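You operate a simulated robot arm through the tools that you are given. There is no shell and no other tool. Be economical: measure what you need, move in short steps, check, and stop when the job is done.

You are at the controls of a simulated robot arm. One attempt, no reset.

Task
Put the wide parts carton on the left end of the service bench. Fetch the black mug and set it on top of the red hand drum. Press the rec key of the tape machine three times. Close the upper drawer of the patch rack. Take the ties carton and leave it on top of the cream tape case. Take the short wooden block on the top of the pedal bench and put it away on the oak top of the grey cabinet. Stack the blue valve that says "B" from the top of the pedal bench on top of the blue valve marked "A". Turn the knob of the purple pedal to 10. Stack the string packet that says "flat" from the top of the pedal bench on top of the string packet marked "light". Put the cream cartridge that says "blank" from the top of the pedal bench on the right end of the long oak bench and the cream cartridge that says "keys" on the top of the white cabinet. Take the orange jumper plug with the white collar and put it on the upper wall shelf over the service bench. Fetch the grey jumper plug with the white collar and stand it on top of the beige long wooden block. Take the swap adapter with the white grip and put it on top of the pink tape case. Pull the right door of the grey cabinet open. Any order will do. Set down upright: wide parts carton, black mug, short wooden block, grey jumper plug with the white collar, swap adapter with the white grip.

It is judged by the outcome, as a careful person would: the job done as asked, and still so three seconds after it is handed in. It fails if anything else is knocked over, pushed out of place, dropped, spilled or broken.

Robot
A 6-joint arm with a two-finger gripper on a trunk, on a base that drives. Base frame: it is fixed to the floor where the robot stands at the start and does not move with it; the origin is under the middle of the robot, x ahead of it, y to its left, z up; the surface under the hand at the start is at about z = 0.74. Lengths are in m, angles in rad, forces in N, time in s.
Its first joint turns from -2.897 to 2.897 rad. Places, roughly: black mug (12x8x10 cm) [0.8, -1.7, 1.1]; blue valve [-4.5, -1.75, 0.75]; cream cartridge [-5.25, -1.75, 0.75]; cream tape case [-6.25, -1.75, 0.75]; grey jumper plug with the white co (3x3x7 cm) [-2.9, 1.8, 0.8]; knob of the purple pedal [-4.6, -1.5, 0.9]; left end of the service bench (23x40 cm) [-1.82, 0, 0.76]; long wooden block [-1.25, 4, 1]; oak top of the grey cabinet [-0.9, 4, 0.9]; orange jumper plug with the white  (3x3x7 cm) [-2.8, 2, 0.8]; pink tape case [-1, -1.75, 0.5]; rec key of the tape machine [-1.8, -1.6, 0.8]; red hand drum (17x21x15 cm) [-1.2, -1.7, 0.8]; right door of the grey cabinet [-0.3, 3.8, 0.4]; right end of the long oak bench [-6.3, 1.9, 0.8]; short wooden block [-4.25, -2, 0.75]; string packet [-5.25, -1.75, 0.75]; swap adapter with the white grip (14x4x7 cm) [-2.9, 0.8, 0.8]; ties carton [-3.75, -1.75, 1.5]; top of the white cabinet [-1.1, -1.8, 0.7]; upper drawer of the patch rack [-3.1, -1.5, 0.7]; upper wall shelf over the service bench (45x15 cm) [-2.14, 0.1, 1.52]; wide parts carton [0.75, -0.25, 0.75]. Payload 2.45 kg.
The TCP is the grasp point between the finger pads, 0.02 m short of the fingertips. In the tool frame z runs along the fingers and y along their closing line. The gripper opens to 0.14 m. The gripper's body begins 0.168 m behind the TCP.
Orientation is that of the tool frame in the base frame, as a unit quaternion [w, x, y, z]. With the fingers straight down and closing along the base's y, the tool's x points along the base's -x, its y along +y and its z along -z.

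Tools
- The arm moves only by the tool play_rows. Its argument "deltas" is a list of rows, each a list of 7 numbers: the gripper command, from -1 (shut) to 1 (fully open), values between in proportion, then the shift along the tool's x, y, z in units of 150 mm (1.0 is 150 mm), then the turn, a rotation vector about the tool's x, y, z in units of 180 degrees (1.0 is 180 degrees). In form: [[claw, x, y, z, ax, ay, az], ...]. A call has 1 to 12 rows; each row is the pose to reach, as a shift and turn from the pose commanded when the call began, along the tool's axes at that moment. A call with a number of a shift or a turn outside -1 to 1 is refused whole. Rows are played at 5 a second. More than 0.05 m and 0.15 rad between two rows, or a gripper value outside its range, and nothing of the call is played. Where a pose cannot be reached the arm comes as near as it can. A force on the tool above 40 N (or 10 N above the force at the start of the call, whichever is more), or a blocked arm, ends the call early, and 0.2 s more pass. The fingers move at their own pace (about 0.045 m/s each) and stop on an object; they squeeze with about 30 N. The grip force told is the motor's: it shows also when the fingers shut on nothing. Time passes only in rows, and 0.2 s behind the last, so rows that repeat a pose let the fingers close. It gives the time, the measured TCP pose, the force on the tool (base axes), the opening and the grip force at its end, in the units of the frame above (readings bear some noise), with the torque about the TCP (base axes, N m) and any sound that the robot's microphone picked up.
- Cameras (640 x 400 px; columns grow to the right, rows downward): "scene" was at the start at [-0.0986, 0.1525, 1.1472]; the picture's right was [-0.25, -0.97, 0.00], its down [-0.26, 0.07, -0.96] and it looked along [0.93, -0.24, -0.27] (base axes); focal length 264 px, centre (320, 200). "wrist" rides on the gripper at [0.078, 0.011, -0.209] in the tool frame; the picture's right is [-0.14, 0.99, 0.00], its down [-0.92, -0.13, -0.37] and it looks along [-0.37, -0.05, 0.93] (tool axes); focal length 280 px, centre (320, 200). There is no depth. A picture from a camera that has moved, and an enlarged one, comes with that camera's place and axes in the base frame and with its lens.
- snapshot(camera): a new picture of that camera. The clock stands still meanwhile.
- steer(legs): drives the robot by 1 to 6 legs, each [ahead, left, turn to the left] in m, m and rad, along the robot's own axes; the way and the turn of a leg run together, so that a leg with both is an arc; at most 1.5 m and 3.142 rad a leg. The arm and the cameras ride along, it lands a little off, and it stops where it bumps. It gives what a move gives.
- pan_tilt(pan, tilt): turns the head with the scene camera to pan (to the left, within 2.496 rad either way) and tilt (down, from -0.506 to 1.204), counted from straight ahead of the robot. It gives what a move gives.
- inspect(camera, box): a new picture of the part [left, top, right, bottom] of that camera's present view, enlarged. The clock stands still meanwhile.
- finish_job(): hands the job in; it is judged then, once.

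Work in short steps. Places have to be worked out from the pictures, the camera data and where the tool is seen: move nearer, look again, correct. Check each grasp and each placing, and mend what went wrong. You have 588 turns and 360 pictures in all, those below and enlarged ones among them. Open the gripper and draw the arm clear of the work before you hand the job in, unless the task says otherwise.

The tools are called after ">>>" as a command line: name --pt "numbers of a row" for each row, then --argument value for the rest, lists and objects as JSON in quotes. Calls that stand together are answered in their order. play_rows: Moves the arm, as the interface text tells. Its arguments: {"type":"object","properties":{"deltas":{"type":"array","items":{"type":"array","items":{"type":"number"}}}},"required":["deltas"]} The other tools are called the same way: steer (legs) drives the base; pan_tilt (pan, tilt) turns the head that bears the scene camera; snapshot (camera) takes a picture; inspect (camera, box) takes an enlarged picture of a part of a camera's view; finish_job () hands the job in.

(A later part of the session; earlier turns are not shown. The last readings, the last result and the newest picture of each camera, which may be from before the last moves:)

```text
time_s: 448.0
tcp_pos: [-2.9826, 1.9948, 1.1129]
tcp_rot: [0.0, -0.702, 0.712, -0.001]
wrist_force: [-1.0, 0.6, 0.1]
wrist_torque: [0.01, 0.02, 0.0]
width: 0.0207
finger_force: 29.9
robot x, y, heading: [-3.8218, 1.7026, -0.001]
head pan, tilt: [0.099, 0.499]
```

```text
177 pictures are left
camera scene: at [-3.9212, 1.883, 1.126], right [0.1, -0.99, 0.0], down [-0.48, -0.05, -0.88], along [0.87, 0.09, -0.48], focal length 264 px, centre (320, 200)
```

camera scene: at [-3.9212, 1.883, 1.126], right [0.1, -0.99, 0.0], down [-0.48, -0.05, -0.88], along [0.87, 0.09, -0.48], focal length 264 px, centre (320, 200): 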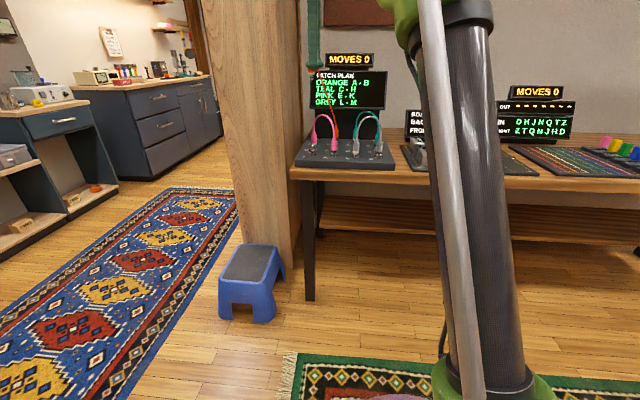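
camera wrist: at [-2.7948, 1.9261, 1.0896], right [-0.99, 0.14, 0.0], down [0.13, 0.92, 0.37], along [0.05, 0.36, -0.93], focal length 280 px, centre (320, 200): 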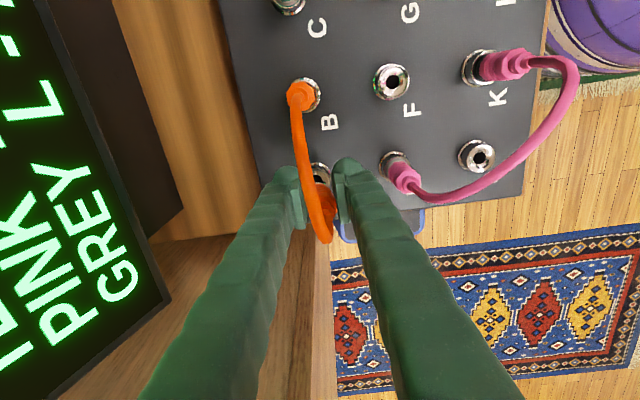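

Cable still thinly attached visually; no force. I retract the arm and strafe south, then check.

>>> play_rows --pt "-1 0 0.3 0 0 0 0" --pt "-1 0 0.6 0 0 0 0" --pt "-1 0 0.9 0 0 0 0" --pt "-1 0 1 0 0 0 0"

>>> steer --legs '[[0, -0.6, 0]]'

>>> pan_tilt --pan 0.5 --tilt 0.4

>>> snapshot --camera "scene"

```text
time_s: 449.0
tcp_pos: [-3.1325, 1.9965, 1.1109]
tcp_rot: [0.0, -0.702, 0.712, -0.001]
wrist_force: [0.8, -0.1, -0.9]
wrist_torque: [0.0, 0.04, 0.03]
width: 0.0207
finger_force: 30.2
robot x, y, heading: [-3.8202, 1.6973, 0.004]
head pan, tilt: [0.099, 0.499]
```

```text
time_s: 452.4
tcp_pos: [-3.1321, 1.3934, 1.1115]
tcp_rot: [0.0, -0.701, 0.713, -0.001]
wrist_force: [-0.5, -0.1, -0.3]
wrist_torque: [0.0, 0.01, 0.03]
width: 0.0208
finger_force: 30.0
robot x, y, heading: [-3.8202, 1.1001, -0.001]
head pan, tilt: [0.099, 0.499]
```

```text
time_s: 453.3
tcp_pos: [-3.1323, 1.394, 1.1112]
tcp_rot: [0.0, -0.701, 0.713, -0.001]
wrist_force: [-0.7, 0.0, -0.5]
wrist_torque: [-0.03, 0.02, 0.02]
width: 0.0207
finger_force: 30.6
robot x, y, heading: [-3.8216, 1.0992, -0.002]
head pan, tilt: [0.499, 0.4]
```

```text
176 pictures are left
camera scene: at [-3.9297, 1.319, 1.1352], right [0.48, -0.88, 0.0], down [-0.34, -0.19, -0.92], along [0.81, 0.44, -0.39], focal length 264 px, centre (320, 200)
```

scene: 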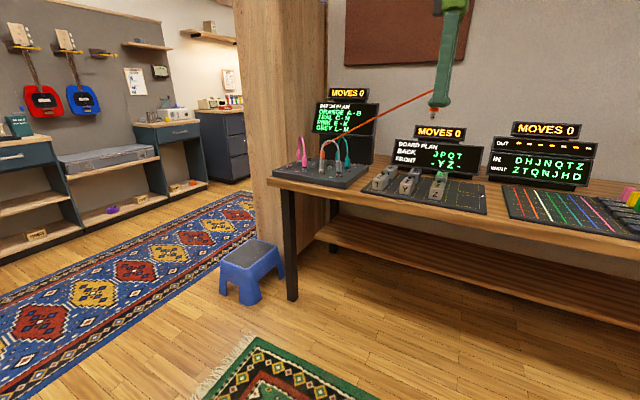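

The cable is just visual stretch. I continue: south, then east past the plant, then turn to face the service bench.

>>> steer --legs '[[0, -0.95, 0], [0, -0.95, 0], [1.4, 0, 0], [1.3, 0, 0]]'

>>> steer --legs '[[0, 0, 3.14], [0, -0.7, 0]]'

>>> pan_tilt --pan 0 --tilt 0.1

>>> snapshot --camera "scene"

```text
time_s: 475.5
tcp_pos: [-0.4189, -0.4085, 1.1112]
tcp_rot: [0.0, 0.713, -0.702, 0.002]
wrist_force: [0.3, -0.2, -0.3]
wrist_torque: [0.02, 0.0, -0.03]
width: 0.0207
finger_force: 29.7
robot x, y, heading: [-1.1009, -0.7267, 0.038]
head pan, tilt: [0.499, 0.4]
```

```text
time_s: 486.8
tcp_pos: [-1.8107, -0.3599, 1.1123]
tcp_rot: [-0.002, 0.694, 0.72, 0.0]
wrist_force: [0.2, -0.4, -1.4]
wrist_torque: [0.04, -0.02, 0.01]
width: 0.0205
finger_force: 29.7
robot x, y, heading: [-1.137, -0.0267, -3.086]
head pan, tilt: [0.499, 0.4]
```

```text
time_s: 487.7
tcp_pos: [-1.8121, -0.3596, 1.1117]
tcp_rot: [-0.001, 0.694, 0.72, 0.0]
wrist_force: [0.2, -0.1, -0.1]
wrist_torque: [-0.01, 0.02, 0.01]
width: 0.0204
finger_force: 30.0
robot x, y, heading: [-1.1347, -0.0279, -3.088]
head pan, tilt: [0.0, 0.099]
```

```text
175 pictures are left
camera scene: at [-1.0297, -0.1963, 1.1631], right [-0.05, 1.0, 0.0], down [0.1, 0.01, -0.99], along [-0.99, -0.05, -0.1], focal length 264 px, centre (320, 200)
```

scene: 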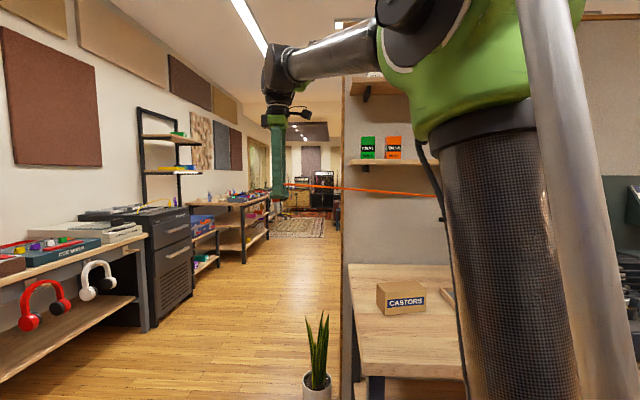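

Now I rotate the gripper back (+90°), then raise and tilt it forward here in the open, as for the ladder shelf.

>>> play_rows --pt "-1 0 0 0 0 0 0.0455" --pt "-1 0 0 0 0 0 0.091" --pt "-1 0 0 0 0 0 0.1365" --pt "-1 0 0 0 0 0 0.182" --pt "-1 0 0 0 0 0 0.2275" --pt "-1 0 0 0 0 0 0.273" --pt "-1 0 0 0 0 0 0.3185" --pt "-1 0 0 0 0 0 0.364" --pt "-1 0 0 0 0 0 0.4095" --pt "-1 0 0 0 0 0 0.455" --pt "-1 0 0 0 0 0 0.5"

>>> play_rows --pt "-1 0 0 -0.2 0 -0.04 0" --pt "-1 0 0 -0.4 0 -0.08 0" --pt "-1 0 0 -0.6 0 -0.12 0" --pt "-1 0 0 -0.8 0 -0.16 0" --pt "-1 0 0 -1 0 -0.2 0" --pt "-1 0 0 -1 0 -0.24 0"

>>> play_rows --pt "-1 -0.17 0 -0.18 0 -0.04 0" --pt "-1 -0.34 0 -0.36 0 -0.08 0" --pt "-1 -0.51 0 -0.54 0 -0.12 0" --pt "-1 -0.68 0 -0.72 0 -0.16 0" --pt "-1 -0.82 0 -0.87 0 -0.18 0"

>>> snapshot --camera "wrist"

```text
time_s: 490.1
tcp_pos: [-1.8101, -0.359, 1.1105]
tcp_rot: [0.0, 1.0, 0.017, -0.001]
wrist_force: [-0.5, -0.8, -0.2]
wrist_torque: [0.03, -0.02, -0.04]
width: 0.0205
finger_force: 29.8
robot x, y, heading: [-1.1329, -0.0296, -3.09]
head pan, tilt: [0.0, 0.099]
```

```text
time_s: 491.5
tcp_pos: [-1.8094, -0.3598, 1.2611]
tcp_rot: [0.006, 0.928, 0.017, -0.371]
wrist_force: [-0.8, -1.0, -1.0]
wrist_torque: [0.04, -0.06, -0.03]
width: 0.0202
finger_force: 30.2
robot x, y, heading: [-1.1395, -0.0269, -3.093]
head pan, tilt: [0.0, 0.099]
```

```text
time_s: 492.7
tcp_pos: [-1.8094, -0.3596, 1.4432]
tcp_rot: [0.011, 0.789, 0.015, -0.614]
wrist_force: [-0.7, 0.0, -0.5]
wrist_torque: [0.02, 0.02, 0.0]
width: 0.0202
finger_force: 29.8
robot x, y, heading: [-1.1363, -0.0296, -3.093]
head pan, tilt: [0.0, 0.099]
```

```text
174 pictures are left
camera wrist: at [-1.5882, -0.3623, 1.4179], right [0.0, -0.99, 0.13], down [0.13, 0.13, 0.98], along [-0.99, 0.01, 0.13], focal length 280 px, centre (320, 200)
```

wrist: 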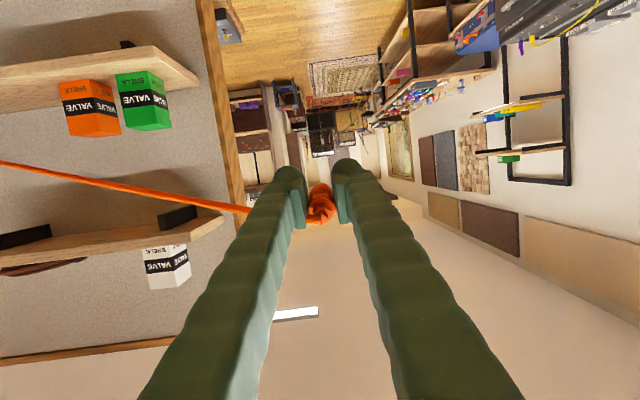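

The upper shelf (top ≈1.53) carries a white VALVE box near y≈-0.03 at its left end. I raise to 1.6 and strafe right to face the shelf's middle.

>>> play_rows --pt "-1 -0.3 0 -0.075 0 0 0" --pt "-1 -0.6 0 -0.15 0 0 0" --pt "-1 -0.9 0 -0.23 0 0 0" --pt "-1 -1 0 -0.25 0 0 0"

>>> steer --legs '[[0, -0.5, -0.045]]'

>>> snapshot --camera "wrist"

>>> pan_tilt --pan 0.1 --tilt -0.2

>>> snapshot --camera "scene"

```text
time_s: 493.7
tcp_pos: [-1.8115, -0.3607, 1.5957]
tcp_rot: [0.011, 0.789, 0.014, -0.614]
wrist_force: [-0.3, -0.8, -1.5]
wrist_torque: [0.01, -0.01, 0.01]
width: 0.0204
finger_force: 29.8
robot x, y, heading: [-1.1399, -0.0282, -3.088]
head pan, tilt: [0.0, 0.099]
```

```text
time_s: 496.6
tcp_pos: [-1.8404, 0.1676, 1.5966]
tcp_rot: [-0.003, 0.79, -0.004, -0.614]
wrist_force: [-0.5, -0.5, -0.2]
wrist_torque: [-0.03, -0.01, 0.01]
width: 0.0206
finger_force: 29.8
robot x, y, heading: [-1.1507, 0.467, -3.135]
head pan, tilt: [0.0, 0.099]
```

```text
173 pictures are left
camera wrist: at [-1.6186, 0.155, 1.5722], right [-0.04, -0.99, 0.13], down [0.13, 0.13, 0.98], along [-0.99, 0.06, 0.12], focal length 280 px, centre (320, 200)
```

wrist: 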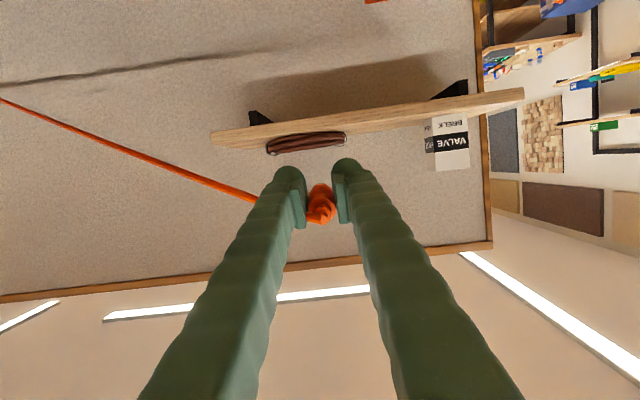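

```text
time_s: 497.4
tcp_pos: [-1.8396, 0.1677, 1.5958]
tcp_rot: [-0.003, 0.79, -0.004, -0.613]
wrist_force: [-0.1, 0.5, -0.2]
wrist_torque: [0.01, 0.0, 0.03]
width: 0.0203
finger_force: 29.8
robot x, y, heading: [-1.1521, 0.4666, -3.136]
head pan, tilt: [0.099, -0.201]
```

```text
172 pictures are left
camera scene: at [-1.0427, 0.286, 1.1895], right [-0.1, 0.99, 0.0], down [-0.2, -0.02, -0.98], along [-0.97, -0.1, 0.2], focal length 264 px, centre (320, 200)
```

scene: 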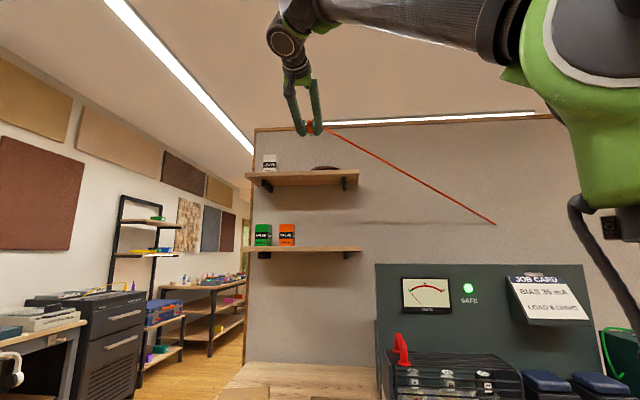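

Free gap on the shelf at y≈0.05 between the leather roll and VALVE box. I shift the base left 0.11 and ahead 0.09, then extend.

>>> steer --legs '[[0.09, 0.113, 0]]'

>>> snapshot --camera "wrist"

```text
time_s: 498.8
tcp_pos: [-1.931, 0.0537, 1.595]
tcp_rot: [-0.003, 0.79, -0.004, -0.613]
wrist_force: [0.4, 0.0, -0.4]
wrist_torque: [-0.01, -0.02, 0.0]
width: 0.0207
finger_force: 29.8
robot x, y, heading: [-1.2413, 0.3554, -3.141]
head pan, tilt: [0.099, -0.201]
```

```text
171 pictures are left
camera wrist: at [-1.7084, 0.041, 1.5722], right [-0.04, -0.99, 0.13], down [0.13, 0.13, 0.98], along [-0.99, 0.06, 0.12], focal length 280 px, centre (320, 200)
```

wrist: 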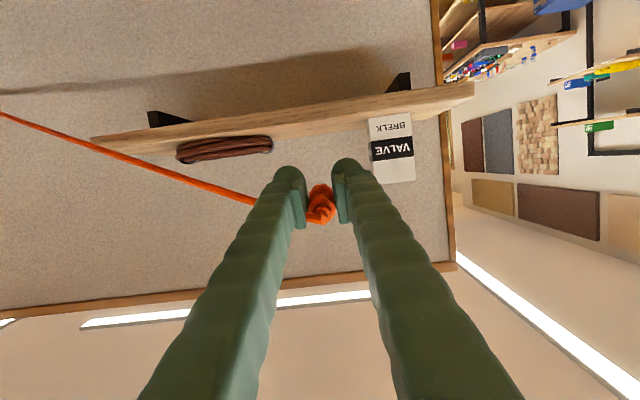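

Lined up with the gap. Extend 0.15, then check.

>>> play_rows --pt "-1 -0.08 0 0.243 0 0 0" --pt "-1 -0.15 0 0.486 0 0 0" --pt "-1 -0.21 0 0.728 0 0 0" --pt "-1 -0.27 0 0.97 0 0 0"

>>> snapshot --camera "wrist"

>>> inspect --camera "scene" --box '[230, 80, 400, 210]'

```text
time_s: 499.8
tcp_pos: [-2.0793, 0.0559, 1.5984]
tcp_rot: [-0.004, 0.789, -0.004, -0.614]
wrist_force: [0.9, -0.2, -0.1]
wrist_torque: [-0.01, -0.02, 0.03]
width: 0.0205
finger_force: 29.9
robot x, y, heading: [-1.2431, 0.3542, -3.132]
head pan, tilt: [0.099, -0.201]
```

```text
170 pictures are left
camera wrist: at [-1.8586, 0.0434, 1.5752], right [-0.04, -0.99, 0.13], down [0.13, 0.13, 0.98], along [-0.99, 0.06, 0.13], focal length 280 px, centre (320, 200)
```

wrist: 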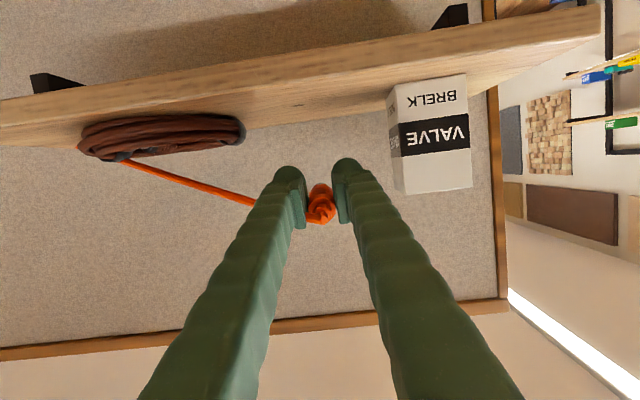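

```text
3.08 times, centred on (315, 145) of scene
camera zoom: at [-1.132, 0.1723, 1.1896], right [-0.1, 0.99, 0.0], down [-0.2, -0.02, -0.98], along [-0.97, -0.1, 0.2], focal length 813 px, centre (335, 369)
```

zoom: 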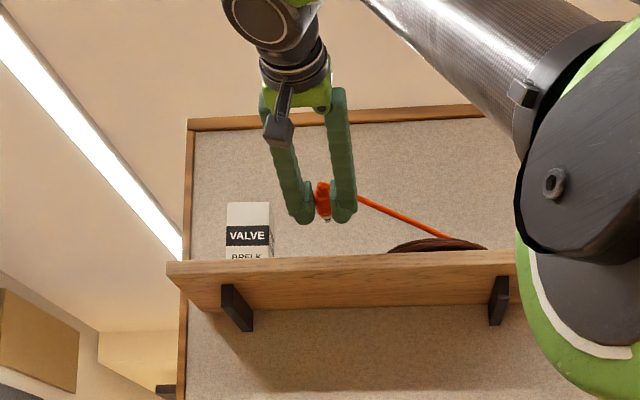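

Good. Extend 4 cm more and lower toward the shelf.

>>> play_rows --pt "-1 -0.03 0 0.13 0 0 0" --pt "-1 -0.065 0 0.26 0 0 0" --pt "-1 0.07 0 0.29 0 0 0" --pt "-1 0.14 0 0.31 0 0 0" --pt "-1 0.18 0 0.32 0 0 0"

>>> snapshot --camera "wrist"

```text
time_s: 501.0
tcp_pos: [-2.1208, 0.0573, 1.5603]
tcp_rot: [-0.004, 0.789, -0.004, -0.614]
wrist_force: [-0.9, 0.5, -0.4]
wrist_torque: [0.03, -0.01, 0.02]
width: 0.0208
finger_force: 30.3
robot x, y, heading: [-1.2413, 0.3554, -3.131]
head pan, tilt: [0.099, -0.201]
```

```text
168 pictures are left
camera wrist: at [-1.9001, 0.0437, 1.5368], right [-0.04, -0.99, 0.13], down [0.13, 0.13, 0.98], along [-0.99, 0.06, 0.12], focal length 280 px, centre (320, 200)
```

wrist: 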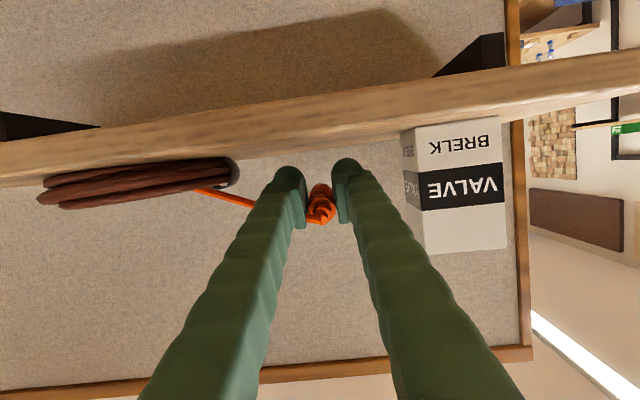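

>>> play_rows --pt "-1 0.03 0 0.008 0 0 0" --pt "-1 0.06 0 0.015 0 0 0" --pt "-1 0.09 0 0.023 0 0 0" --pt "-1 0.12 0 0.03 0 0 0"

```text
time_s: 502.0
tcp_pos: [-2.1217, 0.0564, 1.5434]
tcp_rot: [-0.004, 0.789, -0.004, -0.615]
wrist_force: [-5.4, -1.4, 13.5]
wrist_torque: [-0.03, 0.24, 0.02]
width: 0.0207
finger_force: 29.1
robot x, y, heading: [-1.2377, 0.3532, -3.141]
head pan, tilt: [0.099, -0.201]
```

Contact with the shelf. I open gently and look.

>>> play_rows --pt "-0.8 -0.01 0 0 0 0 0" --pt "-0.5 -0.01 0 0 0 0 0" --pt "-0.4 -0.01 0 0 0 0 0" --pt "-0.4 -0.01 0 0 0 0 0"

>>> snapshot --camera "wrist"

>>> inspect --camera "scene" --box '[230, 80, 400, 210]'

```text
time_s: 503.0
tcp_pos: [-2.1214, 0.0557, 1.5435]
tcp_rot: [-0.003, 0.79, -0.003, -0.613]
wrist_force: [-0.5, -0.4, 0.0]
wrist_torque: [-0.01, -0.05, 0.04]
width: 0.0419
finger_force: 0.1
robot x, y, heading: [-1.2425, 0.354, -3.137]
head pan, tilt: [0.099, -0.201]
```

```text
167 pictures are left
camera wrist: at [-1.8996, 0.0428, 1.5201], right [-0.04, -0.99, 0.13], down [0.13, 0.13, 0.98], along [-0.99, 0.06, 0.12], focal length 280 px, centre (320, 200)
```

wrist: 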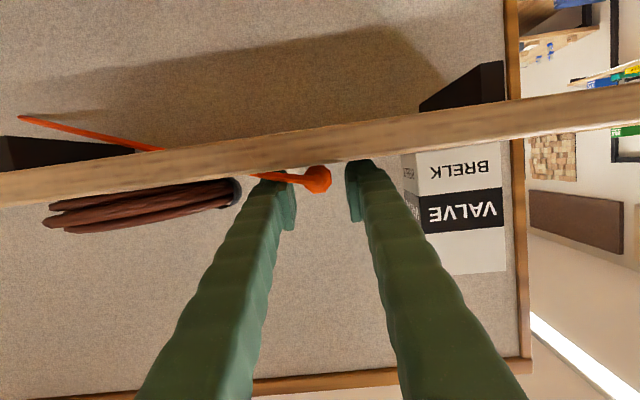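

```text
3.08 times, centred on (315, 145) of scene
camera zoom: at [-1.1325, 0.1721, 1.1896], right [-0.1, 0.99, 0.0], down [-0.2, -0.02, -0.98], along [-0.97, -0.1, 0.2], focal length 813 px, centre (335, 369)
```

zoom: 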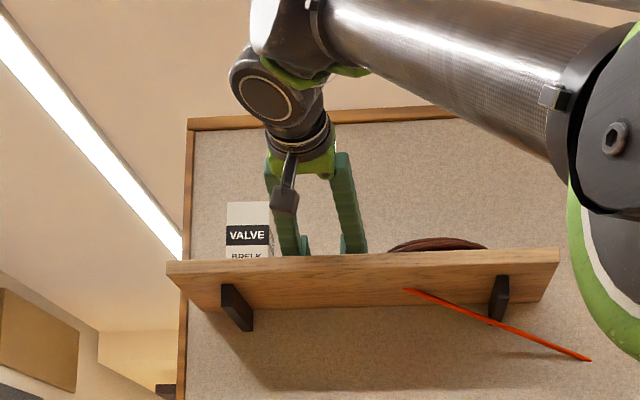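

The plug rests on the shelf. I withdraw straight back.

>>> play_rows --pt "-0.4 -0.04 0 -0.02 0 0 0" --pt "-0.4 0.0 0 -0.25 0 0 0" --pt "-0.4 0.06 0 -0.5 0 0 0" --pt "-0.4 0.12 0 -0.75 0 0 0" --pt "-0.4 0.18 0 -1 0 0 0"

>>> steer --legs '[[-0.3, 0, 0]]'

>>> snapshot --camera "wrist"

>>> inspect --camera "scene" --box '[230, 80, 400, 210]'

```text
time_s: 504.2
tcp_pos: [-1.9706, 0.0551, 1.5536]
tcp_rot: [-0.004, 0.79, -0.004, -0.613]
wrist_force: [-0.3, 0.8, -0.6]
wrist_torque: [-0.02, 0.02, -0.05]
width: 0.042
finger_force: 0.0
robot x, y, heading: [-1.2429, 0.3566, -3.138]
head pan, tilt: [0.099, -0.201]
```

```text
time_s: 506.2
tcp_pos: [-1.6727, 0.0556, 1.5546]
tcp_rot: [-0.004, 0.789, -0.004, -0.614]
wrist_force: [0.4, 1.0, 0.1]
wrist_torque: [-0.01, 0.01, 0.0]
width: 0.0419
finger_force: 0.0
robot x, y, heading: [-0.9451, 0.3566, -3.132]
head pan, tilt: [0.099, -0.201]
```

```text
165 pictures are left
camera wrist: at [-1.4515, 0.0427, 1.5307], right [-0.04, -0.99, 0.13], down [0.13, 0.13, 0.98], along [-0.99, 0.06, 0.12], focal length 280 px, centre (320, 200)
```

wrist: 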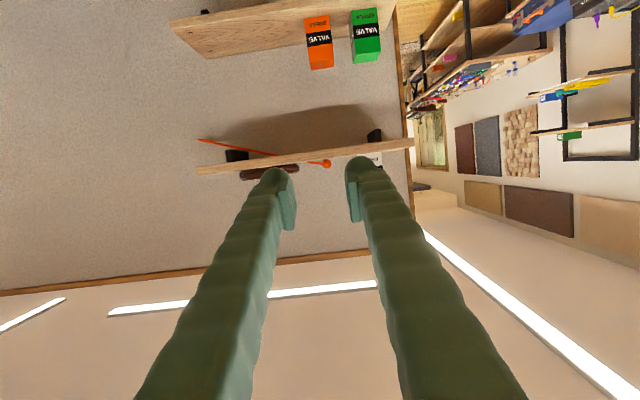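

```text
3.08 times, centred on (315, 145) of scene
camera zoom: at [-0.8356, 0.1735, 1.1896], right [-0.1, 0.99, 0.0], down [-0.2, -0.02, -0.98], along [-0.97, -0.1, 0.2], focal length 813 px, centre (335, 369)
```

zoom: 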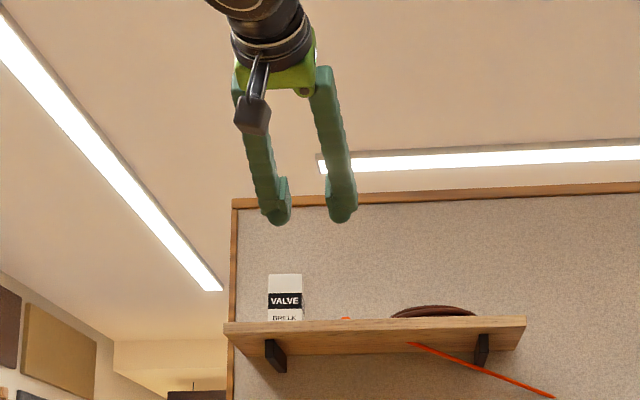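

Orange plug is on the upper shelf. The grey cabinet is to the north; I go there now to open its right door. Lower/untilt the arm after backing off and turning north.

>>> steer --legs '[[-0.2, 0, 0], [0, 0, -1.57]]'

>>> play_rows --pt "-0.4 0.2 0 0.05 0 0.042 0" --pt "-0.4 0.4 0 0.1 0 0.084 0" --pt "-0.4 0.6 0 0.15 0 0.126 0" --pt "-0.4 0.8 0 0.2 0 0.168 0" --pt "-0.4 1 0 0.25 0 0.21 0" --pt "-0.4 1 0 0.25 0 0.252 0" --pt "-0.4 1 0 0.25 0 0.294 0" --pt "-0.4 1 0 0.25 0 0.336 0" --pt "-0.4 1 0 0.25 0 0.378 0" --pt "-0.4 1 0 0.25 0 0.42 0"

>>> play_rows --pt "-0.4 0 0 0.3 0 0 0" --pt "-0.4 0 0 0.6 0 0 0" --pt "-0.4 0 0 0.9 0 0 0"

>>> steer --legs '[[1.2, 0, 0]]'

>>> pan_tilt --pan 0 --tilt 0.3

>>> snapshot --camera "scene"

```text
time_s: 511.6
tcp_pos: [-1.041, 1.0856, 1.5543]
tcp_rot: [0.438, -0.554, 0.563, 0.43]
wrist_force: [0.1, 0.0, -0.6]
wrist_torque: [0.0, 0.0, 0.01]
width: 0.0421
finger_force: 0.1
robot x, y, heading: [-0.7448, 0.3553, 1.568]
head pan, tilt: [0.099, -0.201]
```

```text
time_s: 513.8
tcp_pos: [-1.024, 1.046, 1.3217]
tcp_rot: [0.0, -0.702, 0.712, -0.002]
wrist_force: [-1.5, 2.1, -1.9]
wrist_torque: [-0.38, -0.3, -0.02]
width: 0.0423
finger_force: 0.0
out of reach, approached as far as the arm can: row 7, 8, 9, 10
robot x, y, heading: [-0.7466, 0.3566, 1.571]
head pan, tilt: [0.099, -0.201]
```

```text
time_s: 514.6
tcp_pos: [-1.0222, 1.0453, 1.1884]
tcp_rot: [0.001, -0.701, 0.713, 0.001]
wrist_force: [0.2, -0.6, 0.6]
wrist_torque: [-0.02, -0.01, 0.02]
width: 0.0421
finger_force: 0.2
robot x, y, heading: [-0.7458, 0.3577, 1.573]
head pan, tilt: [0.099, -0.201]
```

```text
time_s: 520.6
tcp_pos: [-1.0157, 2.232, 1.1895]
tcp_rot: [0.0, -0.699, 0.715, 0.0]
wrist_force: [-0.4, -0.7, -1.3]
wrist_torque: [-0.02, 0.02, 0.01]
width: 0.0417
finger_force: 0.0
robot x, y, heading: [-0.7419, 1.5445, 1.567]
head pan, tilt: [0.099, -0.201]
```

```text
time_s: 521.6
tcp_pos: [-1.0147, 2.2319, 1.1895]
tcp_rot: [0.001, -0.699, 0.715, 0.001]
wrist_force: [-0.7, 1.3, 0.2]
wrist_torque: [0.03, -0.01, 0.0]
width: 0.042
finger_force: 0.0
robot x, y, heading: [-0.7454, 1.539, 1.565]
head pan, tilt: [0.0, 0.3]
```

```text
163 pictures are left
camera scene: at [-0.9159, 1.4469, 1.1445], right [1.0, -0.01, 0.0], down [0.0, -0.3, -0.96], along [0.01, 0.96, -0.3], focal length 264 px, centre (320, 200)
```

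scene: 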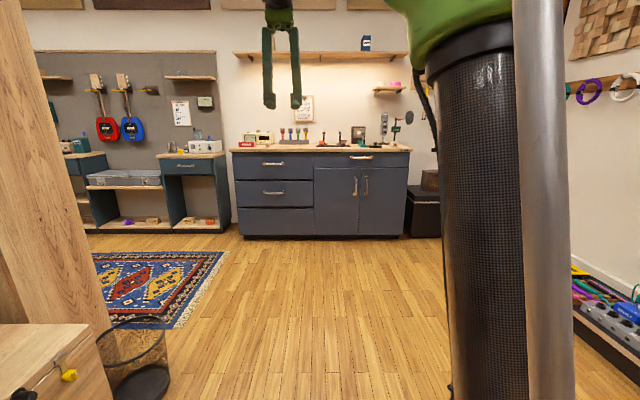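

The grey-blue cabinet: drawers left, doors right. Right door's vertical handle ≈(-0.47,3.80, z 0.55), hinge on the right. I centre the arm laterally and lower it in the open.

>>> play_rows --pt "-0.2 0 -0.2 0.2 0 0 0" --pt "0 0 -0.4 0.4 0 0 0" --pt "0 0 -0.6 0.6 0 0 0" --pt "0 0 -0.8 0.8 0 0 0" --pt "0 0 -1 1 0 0 0"

>>> play_rows --pt "0 0 -0.2 0.2 0 -0.04 0" --pt "0 0 -0.4 0.4 0 -0.08 0" --pt "0 0 -0.6 0.6 0 -0.12 0" --pt "0 0 -0.8 0.8 0 -0.16 0" --pt "0 0 -0.9 1 0 -0.2 0"

>>> snapshot --camera "scene"

```text
time_s: 522.8
tcp_pos: [-0.8651, 2.2301, 1.039]
tcp_rot: [0.001, -0.7, 0.714, 0.001]
wrist_force: [0.6, -0.2, 0.1]
wrist_torque: [0.0, -0.05, 0.01]
width: 0.0699
finger_force: 0.0
robot x, y, heading: [-0.7408, 1.5395, 1.566]
head pan, tilt: [0.0, 0.3]
```

```text
time_s: 524.0
tcp_pos: [-0.73, 2.2272, 0.8886]
tcp_rot: [0.223, -0.664, 0.679, 0.217]
wrist_force: [0.2, 0.2, -0.9]
wrist_torque: [-0.01, 0.02, -0.01]
width: 0.07
finger_force: 0.0
robot x, y, heading: [-0.7397, 1.5412, 1.565]
head pan, tilt: [0.0, 0.3]
```

```text
162 pictures are left
camera scene: at [-0.9158, 1.4469, 1.1445], right [1.0, -0.01, 0.0], down [0.0, -0.3, -0.96], along [0.01, 0.96, -0.3], focal length 264 px, centre (320, 200)
```

scene: 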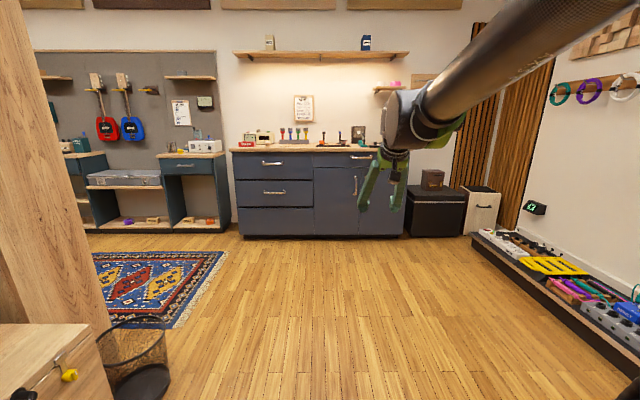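

Continue lowering and tilting.

>>> play_rows --pt "0 0.15 0 0.19 0 -0.04 0" --pt "0 0.3 0 0.38 0 -0.08 0" --pt "0 0.45 0 0.57 0 -0.12 0" --pt "0 0.6 0 0.76 0 -0.16 0" --pt "0 0.75 0 0.95 0 -0.2 0"

>>> play_rows --pt "0 0.25 0 0.08 0 0 0" --pt "0 0.5 0 0.16 0 0 0" --pt "0 0.75 0 0.24 0 0 0" --pt "0 0.9 0 0.3 0 0 0"

>>> steer --legs '[[0.9, -0.24, 0]]'

>>> snapshot --camera "scene"

>>> snapshot --camera "wrist"

```text
time_s: 525.2
tcp_pos: [-0.7313, 2.2213, 0.7087]
tcp_rot: [0.421, -0.565, 0.577, 0.412]
wrist_force: [-0.2, 2.1, -2.3]
wrist_torque: [0.13, 0.0, 0.01]
width: 0.0701
finger_force: 0.0
robot x, y, heading: [-0.7395, 1.5386, 1.563]
head pan, tilt: [0.0, 0.3]
```

```text
time_s: 526.2
tcp_pos: [-0.73, 2.236, 0.6879]
tcp_rot: [0.42, -0.566, 0.578, 0.411]
wrist_force: [-0.6, -0.2, 0.4]
wrist_torque: [-0.01, 0.02, -0.01]
width: 0.0699
finger_force: 0.1
out of reach, approached as far as the arm can: row 1, 2, 3, 4
robot x, y, heading: [-0.7406, 1.5418, 1.566]
head pan, tilt: [0.0, 0.3]
```

```text
time_s: 531.0
tcp_pos: [-0.4904, 3.1326, 0.6878]
tcp_rot: [0.418, -0.568, 0.576, 0.413]
wrist_force: [-0.5, -0.4, -0.5]
wrist_torque: [-0.02, 0.01, 0.02]
width: 0.0697
finger_force: 0.0
robot x, y, heading: [-0.5003, 2.4381, 1.569]
head pan, tilt: [0.0, 0.3]
```

```text
161 pictures are left
camera scene: at [-0.6732, 2.3433, 1.1444], right [1.0, 0.0, 0.0], down [0.0, -0.3, -0.96], along [0.0, 0.96, -0.3], focal length 264 px, centre (320, 200)
```

scene: 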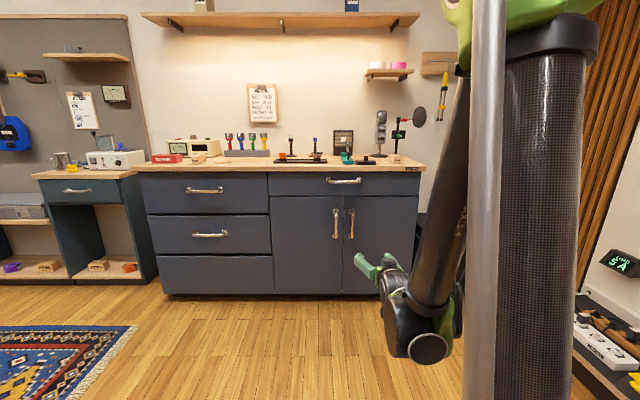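

```text
160 pictures are left
camera wrist: at [-0.5058, 2.9107, 0.6793], right [-0.99, 0.06, 0.13], down [0.13, -0.07, 0.99], along [0.07, 1.0, 0.06], focal length 280 px, centre (320, 200)
```

wrist: 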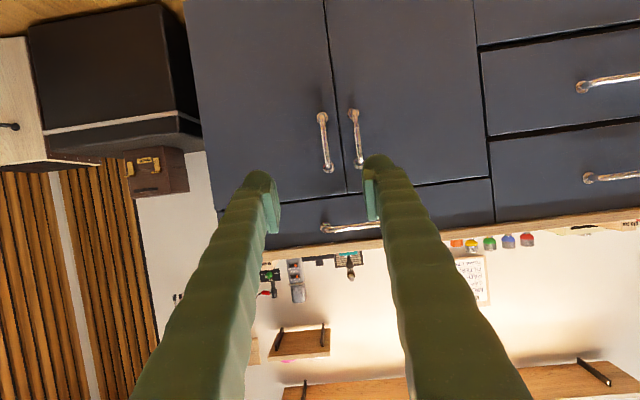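

Handle of the right door ≈(-0.482,3.86), z 0.47–0.62. I reduce the tilt to ~50° to reach lower, and lower to z≈0.57.

>>> play_rows --pt "0 0 0 0 0 0.042 0" --pt "0 0 0 0 0 0.084 0" --pt "0 0 0 0 0 0.125 0" --pt "0 0.25 0 0.1 0 0.125 0" --pt "0 0.5 0 0.2 0 0.125 0" --pt "0 0.72 0 0.26 0 0.125 0"

>>> steer --legs '[[0.42, 0.0, 0]]'

>>> snapshot --camera "scene"

>>> snapshot --camera "wrist"

```text
time_s: 532.4
tcp_pos: [-0.4908, 3.1361, 0.5735]
tcp_rot: [0.299, -0.637, 0.647, 0.293]
wrist_force: [-0.2, 0.1, -0.5]
wrist_torque: [0.05, -0.02, 0.0]
width: 0.0702
finger_force: 0.2
robot x, y, heading: [-0.4978, 2.4384, 1.571]
head pan, tilt: [0.0, 0.3]
```

```text
time_s: 535.0
tcp_pos: [-0.4869, 3.5557, 0.5726]
tcp_rot: [0.299, -0.636, 0.649, 0.293]
wrist_force: [0.4, 0.1, 0.7]
wrist_torque: [0.02, -0.01, 0.02]
width: 0.07
finger_force: 0.1
robot x, y, heading: [-0.4952, 2.8561, 1.565]
head pan, tilt: [0.0, 0.3]
```

```text
159 pictures are left
camera scene: at [-0.6723, 2.7618, 1.1445], right [1.0, 0.0, 0.0], down [0.0, -0.3, -0.96], along [0.0, 0.96, -0.3], focal length 264 px, centre (320, 200)
```

scene: 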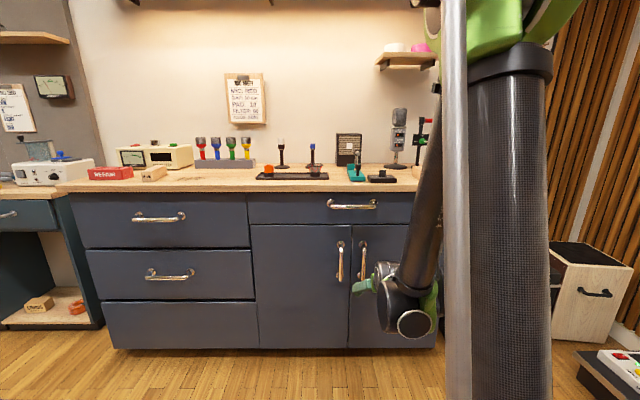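

```text
158 pictures are left
camera wrist: at [-0.5025, 3.3456, 0.6498], right [-0.99, 0.11, 0.1], down [0.13, 0.32, 0.94], along [0.07, 0.94, -0.33], focal length 280 px, centre (320, 200)
```

wrist: 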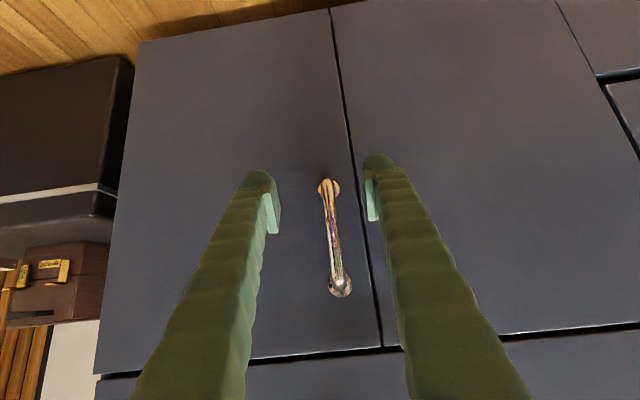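

Handle bar ≈(-0.485,3.755), z 0.51–0.64: centred between fingers. I advance the base 0.1 and the arm 0.09.

>>> steer --legs '[[0.1, 0.0, 0]]'

>>> play_rows --pt "0 -0.15 0 0.17 0 0 0" --pt "0 -0.28 0 0.33 0 0 0" --pt "0 -0.36 0 0.42 0 0 0"

>>> snapshot --camera "wrist"

>>> inspect --camera "scene" --box '[300, 200, 440, 330]'

```text
time_s: 536.2
tcp_pos: [-0.486, 3.6544, 0.5735]
tcp_rot: [0.299, -0.636, 0.649, 0.292]
wrist_force: [-1.4, -0.3, 0.0]
wrist_torque: [0.01, 0.01, -0.01]
width: 0.0702
finger_force: 0.0
robot x, y, heading: [-0.4984, 2.9596, 1.564]
head pan, tilt: [0.0, 0.3]
```

```text
time_s: 537.0
tcp_pos: [-0.4847, 3.7365, 0.5739]
tcp_rot: [0.299, -0.636, 0.648, 0.293]
wrist_force: [0.3, 0.0, 0.3]
wrist_torque: [0.01, 0.01, -0.03]
width: 0.0703
finger_force: 0.1
robot x, y, heading: [-0.495, 2.9571, 1.565]
head pan, tilt: [0.0, 0.3]
```

```text
157 pictures are left
camera wrist: at [-0.4996, 3.5278, 0.65], right [-0.99, 0.11, 0.1], down [0.13, 0.32, 0.94], along [0.07, 0.94, -0.33], focal length 280 px, centre (320, 200)
```

wrist: 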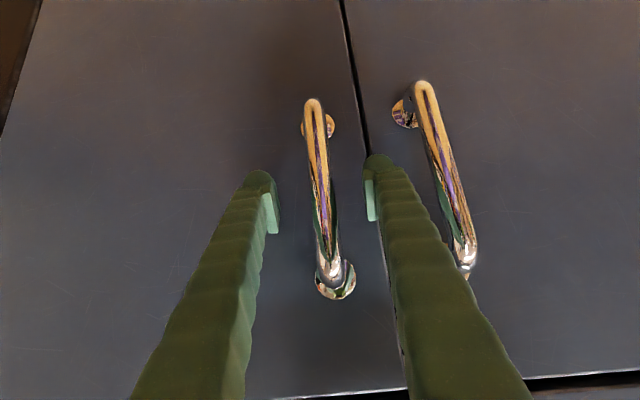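

```text
3.08 times, centred on (370, 265) of scene
camera zoom: at [-0.6719, 2.8614, 1.1445], right [1.0, -0.01, 0.0], down [0.0, -0.3, -0.96], along [0.01, 0.96, -0.3], focal length 813 px, centre (166, 0)
```

zoom: 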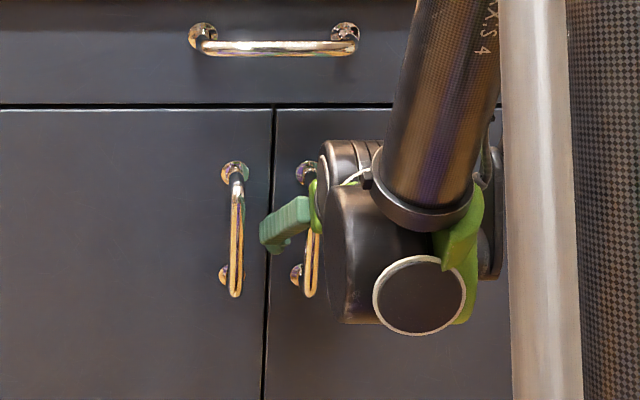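

Bar is ~2.4 cm ahead of the TCP. Advance and close on it.

>>> play_rows --pt "0 -0.05 0.02 0.06 0 0 0" --pt "0 -0.1 0.02 0.115 0 0 0" --pt "-1 -0.1 0.02 0.115 0 0 0" --pt "-1 -0.1 0.02 0.115 0 0 0" --pt "-1 -0.1 0.02 0.115 0 0 0" --pt "-1 -0.1 0.02 0.115 0 0 0" --pt "-1 -0.1 0.02 0.115 0 0 0"

>>> snapshot --camera "wrist"

```text
time_s: 537.6
tcp_pos: [-0.4893, 3.752, 0.5742]
tcp_rot: [0.297, -0.637, 0.649, 0.291]
wrist_force: [-8.4, -17.7, 2.6]
wrist_torque: [-0.05, -0.01, 0.85]
width: 0.0587
finger_force: 6.2
robot x, y, heading: [-0.4985, 2.9594, 1.569]
head pan, tilt: [0.0, 0.3]
stopped in row 3: the force on the tool passed its limit at 54 N (the readings are from after the stop); the commanded pose is now the measured one
```

```text
155 pictures are left
camera wrist: at [-0.5033, 3.5433, 0.6503], right [-0.99, 0.11, 0.1], down [0.13, 0.32, 0.94], along [0.07, 0.94, -0.33], focal length 280 px, centre (320, 200)
```

wrist: 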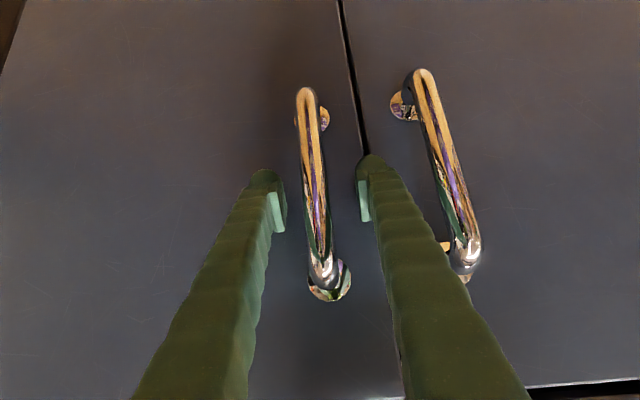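

The fingertips touched the door face; the bar is within the pads now. I back off 8 mm and close.

>>> play_rows --pt "0 0.035 0 -0.04 0 0 0" --pt "-1 0.035 0 -0.04 0 0 0" --pt "-1 0.035 0 -0.04 0 0 0" --pt "-1 0.035 0 -0.04 0 0 0" --pt "-1 0.035 0 -0.04 0 0 0" --pt "-1 0.035 0 -0.04 0 0 0"

>>> snapshot --camera "wrist"

```text
time_s: 539.0
tcp_pos: [-0.488, 3.7451, 0.5719]
tcp_rot: [0.299, -0.636, 0.649, 0.291]
wrist_force: [5.1, 1.0, -1.1]
wrist_torque: [0.05, 0.04, 0.08]
width: 0.0147
finger_force: 39.9
robot x, y, heading: [-0.4959, 2.9534, 1.565]
head pan, tilt: [0.0, 0.3]
```

```text
154 pictures are left
camera wrist: at [-0.5019, 3.5367, 0.6502], right [-0.99, 0.11, 0.1], down [0.13, 0.32, 0.94], along [0.07, 0.94, -0.33], focal length 280 px, centre (320, 200)
```

wrist: 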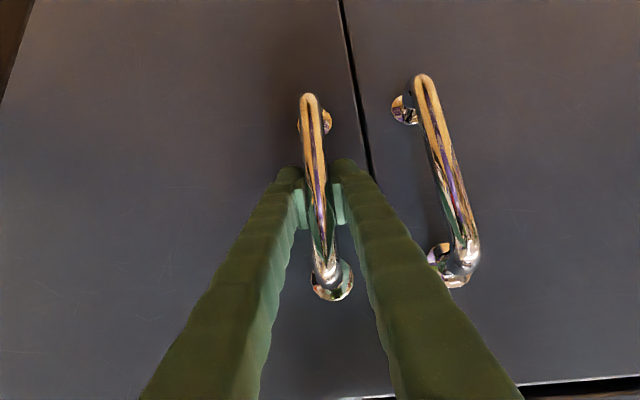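

Handle gripped. I swing the base about the door's hinge (≈(-0.1,3.775)) — first a small 0.12 rad arc.

>>> steer --legs '[[-0.047, -0.098, 0.12]]'

>>> snapshot --camera "scene"

```text
time_s: 540.4
tcp_pos: [-0.4787, 3.7003, 0.5718]
tcp_rot: [-0.281, 0.674, -0.61, -0.308]
wrist_force: [-1.0, -0.2, -0.8]
wrist_torque: [-0.03, 0.19, 0.01]
width: 0.0152
finger_force: 40.9
robot x, y, heading: [-0.4011, 2.9157, 1.691]
head pan, tilt: [0.0, 0.3]
stopped in leg 1: the force on the tool passed its limit at 44 N (the readings are from after the stop); the commanded pose is now the measured one
```

```text
153 pictures are left
camera scene: at [-0.5572, 2.7993, 1.1445], right [0.99, 0.12, 0.0], down [0.03, -0.29, -0.96], along [-0.11, 0.95, -0.3], focal length 264 px, centre (320, 200)
```

scene: 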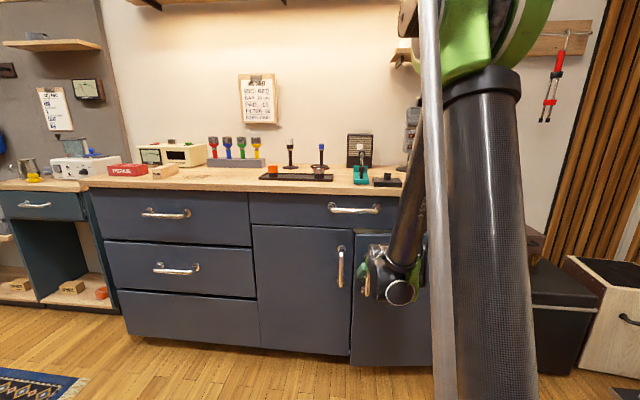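

The door is ajar. I continue in small arc legs.

>>> steer --legs '[[-0.032, -0.065, 0.08], [-0.032, -0.065, 0.08], [-0.032, -0.065, 0.08]]'

```text
time_s: 542.1
tcp_pos: [-0.459, 3.6427, 0.5726]
tcp_rot: [-0.258, 0.718, -0.557, -0.327]
wrist_force: [0.4, 0.6, -1.5]
wrist_torque: [-0.12, 0.19, 0.01]
width: 0.0149
finger_force: 40.8
robot x, y, heading: [-0.2607, 2.8752, 1.837]
head pan, tilt: [0.0, 0.3]
stopped in leg 2: the force on the tool passed its limit at 42 N (the readings are from after the stop); the commanded pose is now the measured one
```

>>> steer --legs '[[-0.026, -0.053, 0.065], [-0.026, -0.053, 0.065], [-0.026, -0.053, 0.065], [-0.026, -0.053, 0.065]]'

>>> steer --legs '[[-0.026, -0.053, 0.065], [-0.026, -0.053, 0.065], [-0.026, -0.053, 0.065], [-0.026, -0.053, 0.065]]'

>>> snapshot --camera "wrist"

```text
time_s: 543.8
tcp_pos: [-0.4378, 3.5993, 0.573]
tcp_rot: [-0.238, 0.752, -0.511, -0.343]
wrist_force: [0.2, -0.3, -1.4]
wrist_torque: [-0.14, 0.25, 0.01]
width: 0.0151
finger_force: 41.1
robot x, y, heading: [-0.1453, 2.8649, 1.97]
head pan, tilt: [0.0, 0.3]
stopped in leg 2: the force on the tool passed its limit at 42 N (the readings are from after the stop); the commanded pose is now the measured one
```

```text
time_s: 545.5
tcp_pos: [-0.408, 3.5561, 0.572]
tcp_rot: [-0.216, 0.782, -0.462, -0.357]
wrist_force: [0.0, 0.9, -0.6]
wrist_torque: [-0.17, 0.3, -0.02]
width: 0.0149
finger_force: 41.6
robot x, y, heading: [-0.0223, 2.8626, 2.093]
head pan, tilt: [0.0, 0.3]
stopped in leg 3: the force on the tool passed its limit at 43 N (the readings are from after the stop); the commanded pose is now the measured one
```

```text
152 pictures are left
camera wrist: at [-0.3178, 3.3673, 0.6501], right [-0.91, -0.4, 0.1], down [-0.05, 0.34, 0.94], along [-0.41, 0.85, -0.33], focal length 280 px, centre (320, 200)
```

wrist: 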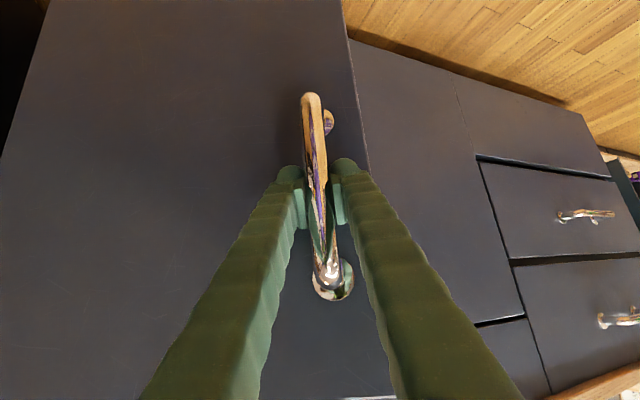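

The door is ~30° open. Continue the arc.

>>> steer --legs '[[-0.026, -0.053, 0.065], [-0.026, -0.053, 0.065], [-0.026, -0.053, 0.065]]'

>>> steer --legs '[[-0.026, -0.053, 0.065], [-0.026, -0.053, 0.065], [-0.026, -0.053, 0.065]]'

>>> snapshot --camera "scene"

```text
time_s: 547.3
tcp_pos: [-0.3747, 3.5187, 0.5728]
tcp_rot: [-0.193, 0.811, -0.411, -0.37]
wrist_force: [0.4, 0.7, 0.1]
wrist_torque: [-0.26, 0.33, 0.02]
width: 0.0149
finger_force: 40.6
robot x, y, heading: [0.095, 2.8772, 2.223]
head pan, tilt: [0.0, 0.3]
stopped in leg 3: the force on the tool passed its limit at 43 N (the readings are from after the stop); the commanded pose is now the measured one
```

```text
time_s: 548.8
tcp_pos: [-0.3451, 3.4931, 0.5727]
tcp_rot: [-0.177, 0.83, -0.372, -0.377]
wrist_force: [1.1, 2.4, -5.8]
wrist_torque: [-0.29, 0.47, 0.01]
width: 0.0149
finger_force: 41.4
robot x, y, heading: [0.1822, 2.9053, 2.321]
head pan, tilt: [0.0, 0.3]
stopped in leg 2: the force on the tool passed its limit at 58 N (the readings are from after the stop); the commanded pose is now the measured one
```

```text
151 pictures are left
camera scene: at [0.1194, 2.7136, 1.1445], right [0.73, 0.68, 0.0], down [0.2, -0.22, -0.96], along [-0.65, 0.7, -0.3], focal length 264 px, centre (320, 200)
```

scene: 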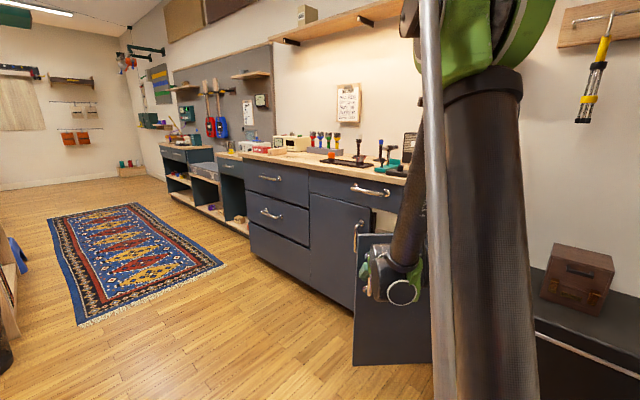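

43° open. One or two more arcs.

>>> steer --legs '[[-0.026, -0.053, 0.065], [-0.026, -0.053, 0.065]]'

>>> steer --legs '[[-0.02, -0.041, 0.05], [-0.02, -0.041, 0.05]]'

>>> snapshot --camera "wrist"

```text
time_s: 549.6
tcp_pos: [-0.3445, 3.4928, 0.5728]
tcp_rot: [-0.178, 0.83, -0.37, -0.377]
wrist_force: [0.7, 1.6, -5.9]
wrist_torque: [-0.45, 0.62, 0.02]
width: 0.015
finger_force: 40.9
robot x, y, heading: [0.1822, 2.9001, 2.325]
head pan, tilt: [0.0, 0.3]
stopped in leg 1: the force on the tool passed its limit at 48 N (the readings are from after the stop); the commanded pose is now the measured one
```

```text
time_s: 550.4
tcp_pos: [-0.3442, 3.4926, 0.5724]
tcp_rot: [-0.18, 0.83, -0.371, -0.377]
wrist_force: [1.1, 0.7, -3.6]
wrist_torque: [-0.53, 0.66, 0.0]
width: 0.0153
finger_force: 41.7
robot x, y, heading: [0.1819, 2.8986, 2.324]
head pan, tilt: [0.0, 0.3]
stopped in leg 1: the robot was blocked; the commanded pose is now the measured one
```

```text
150 pictures are left
camera wrist: at [-0.215, 3.3282, 0.6499], right [-0.8, -0.59, 0.09], down [-0.13, 0.31, 0.94], along [-0.58, 0.74, -0.33], focal length 280 px, centre (320, 200)
```

wrist: 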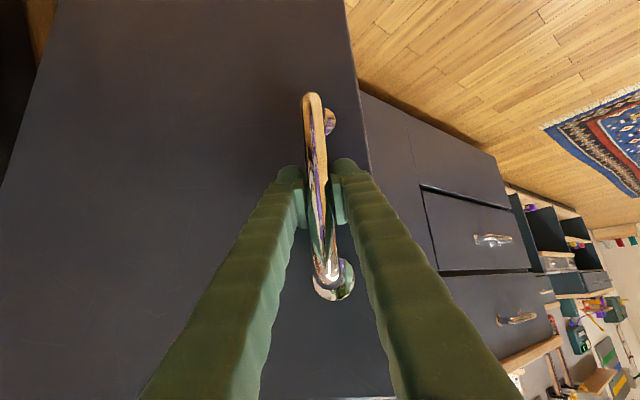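

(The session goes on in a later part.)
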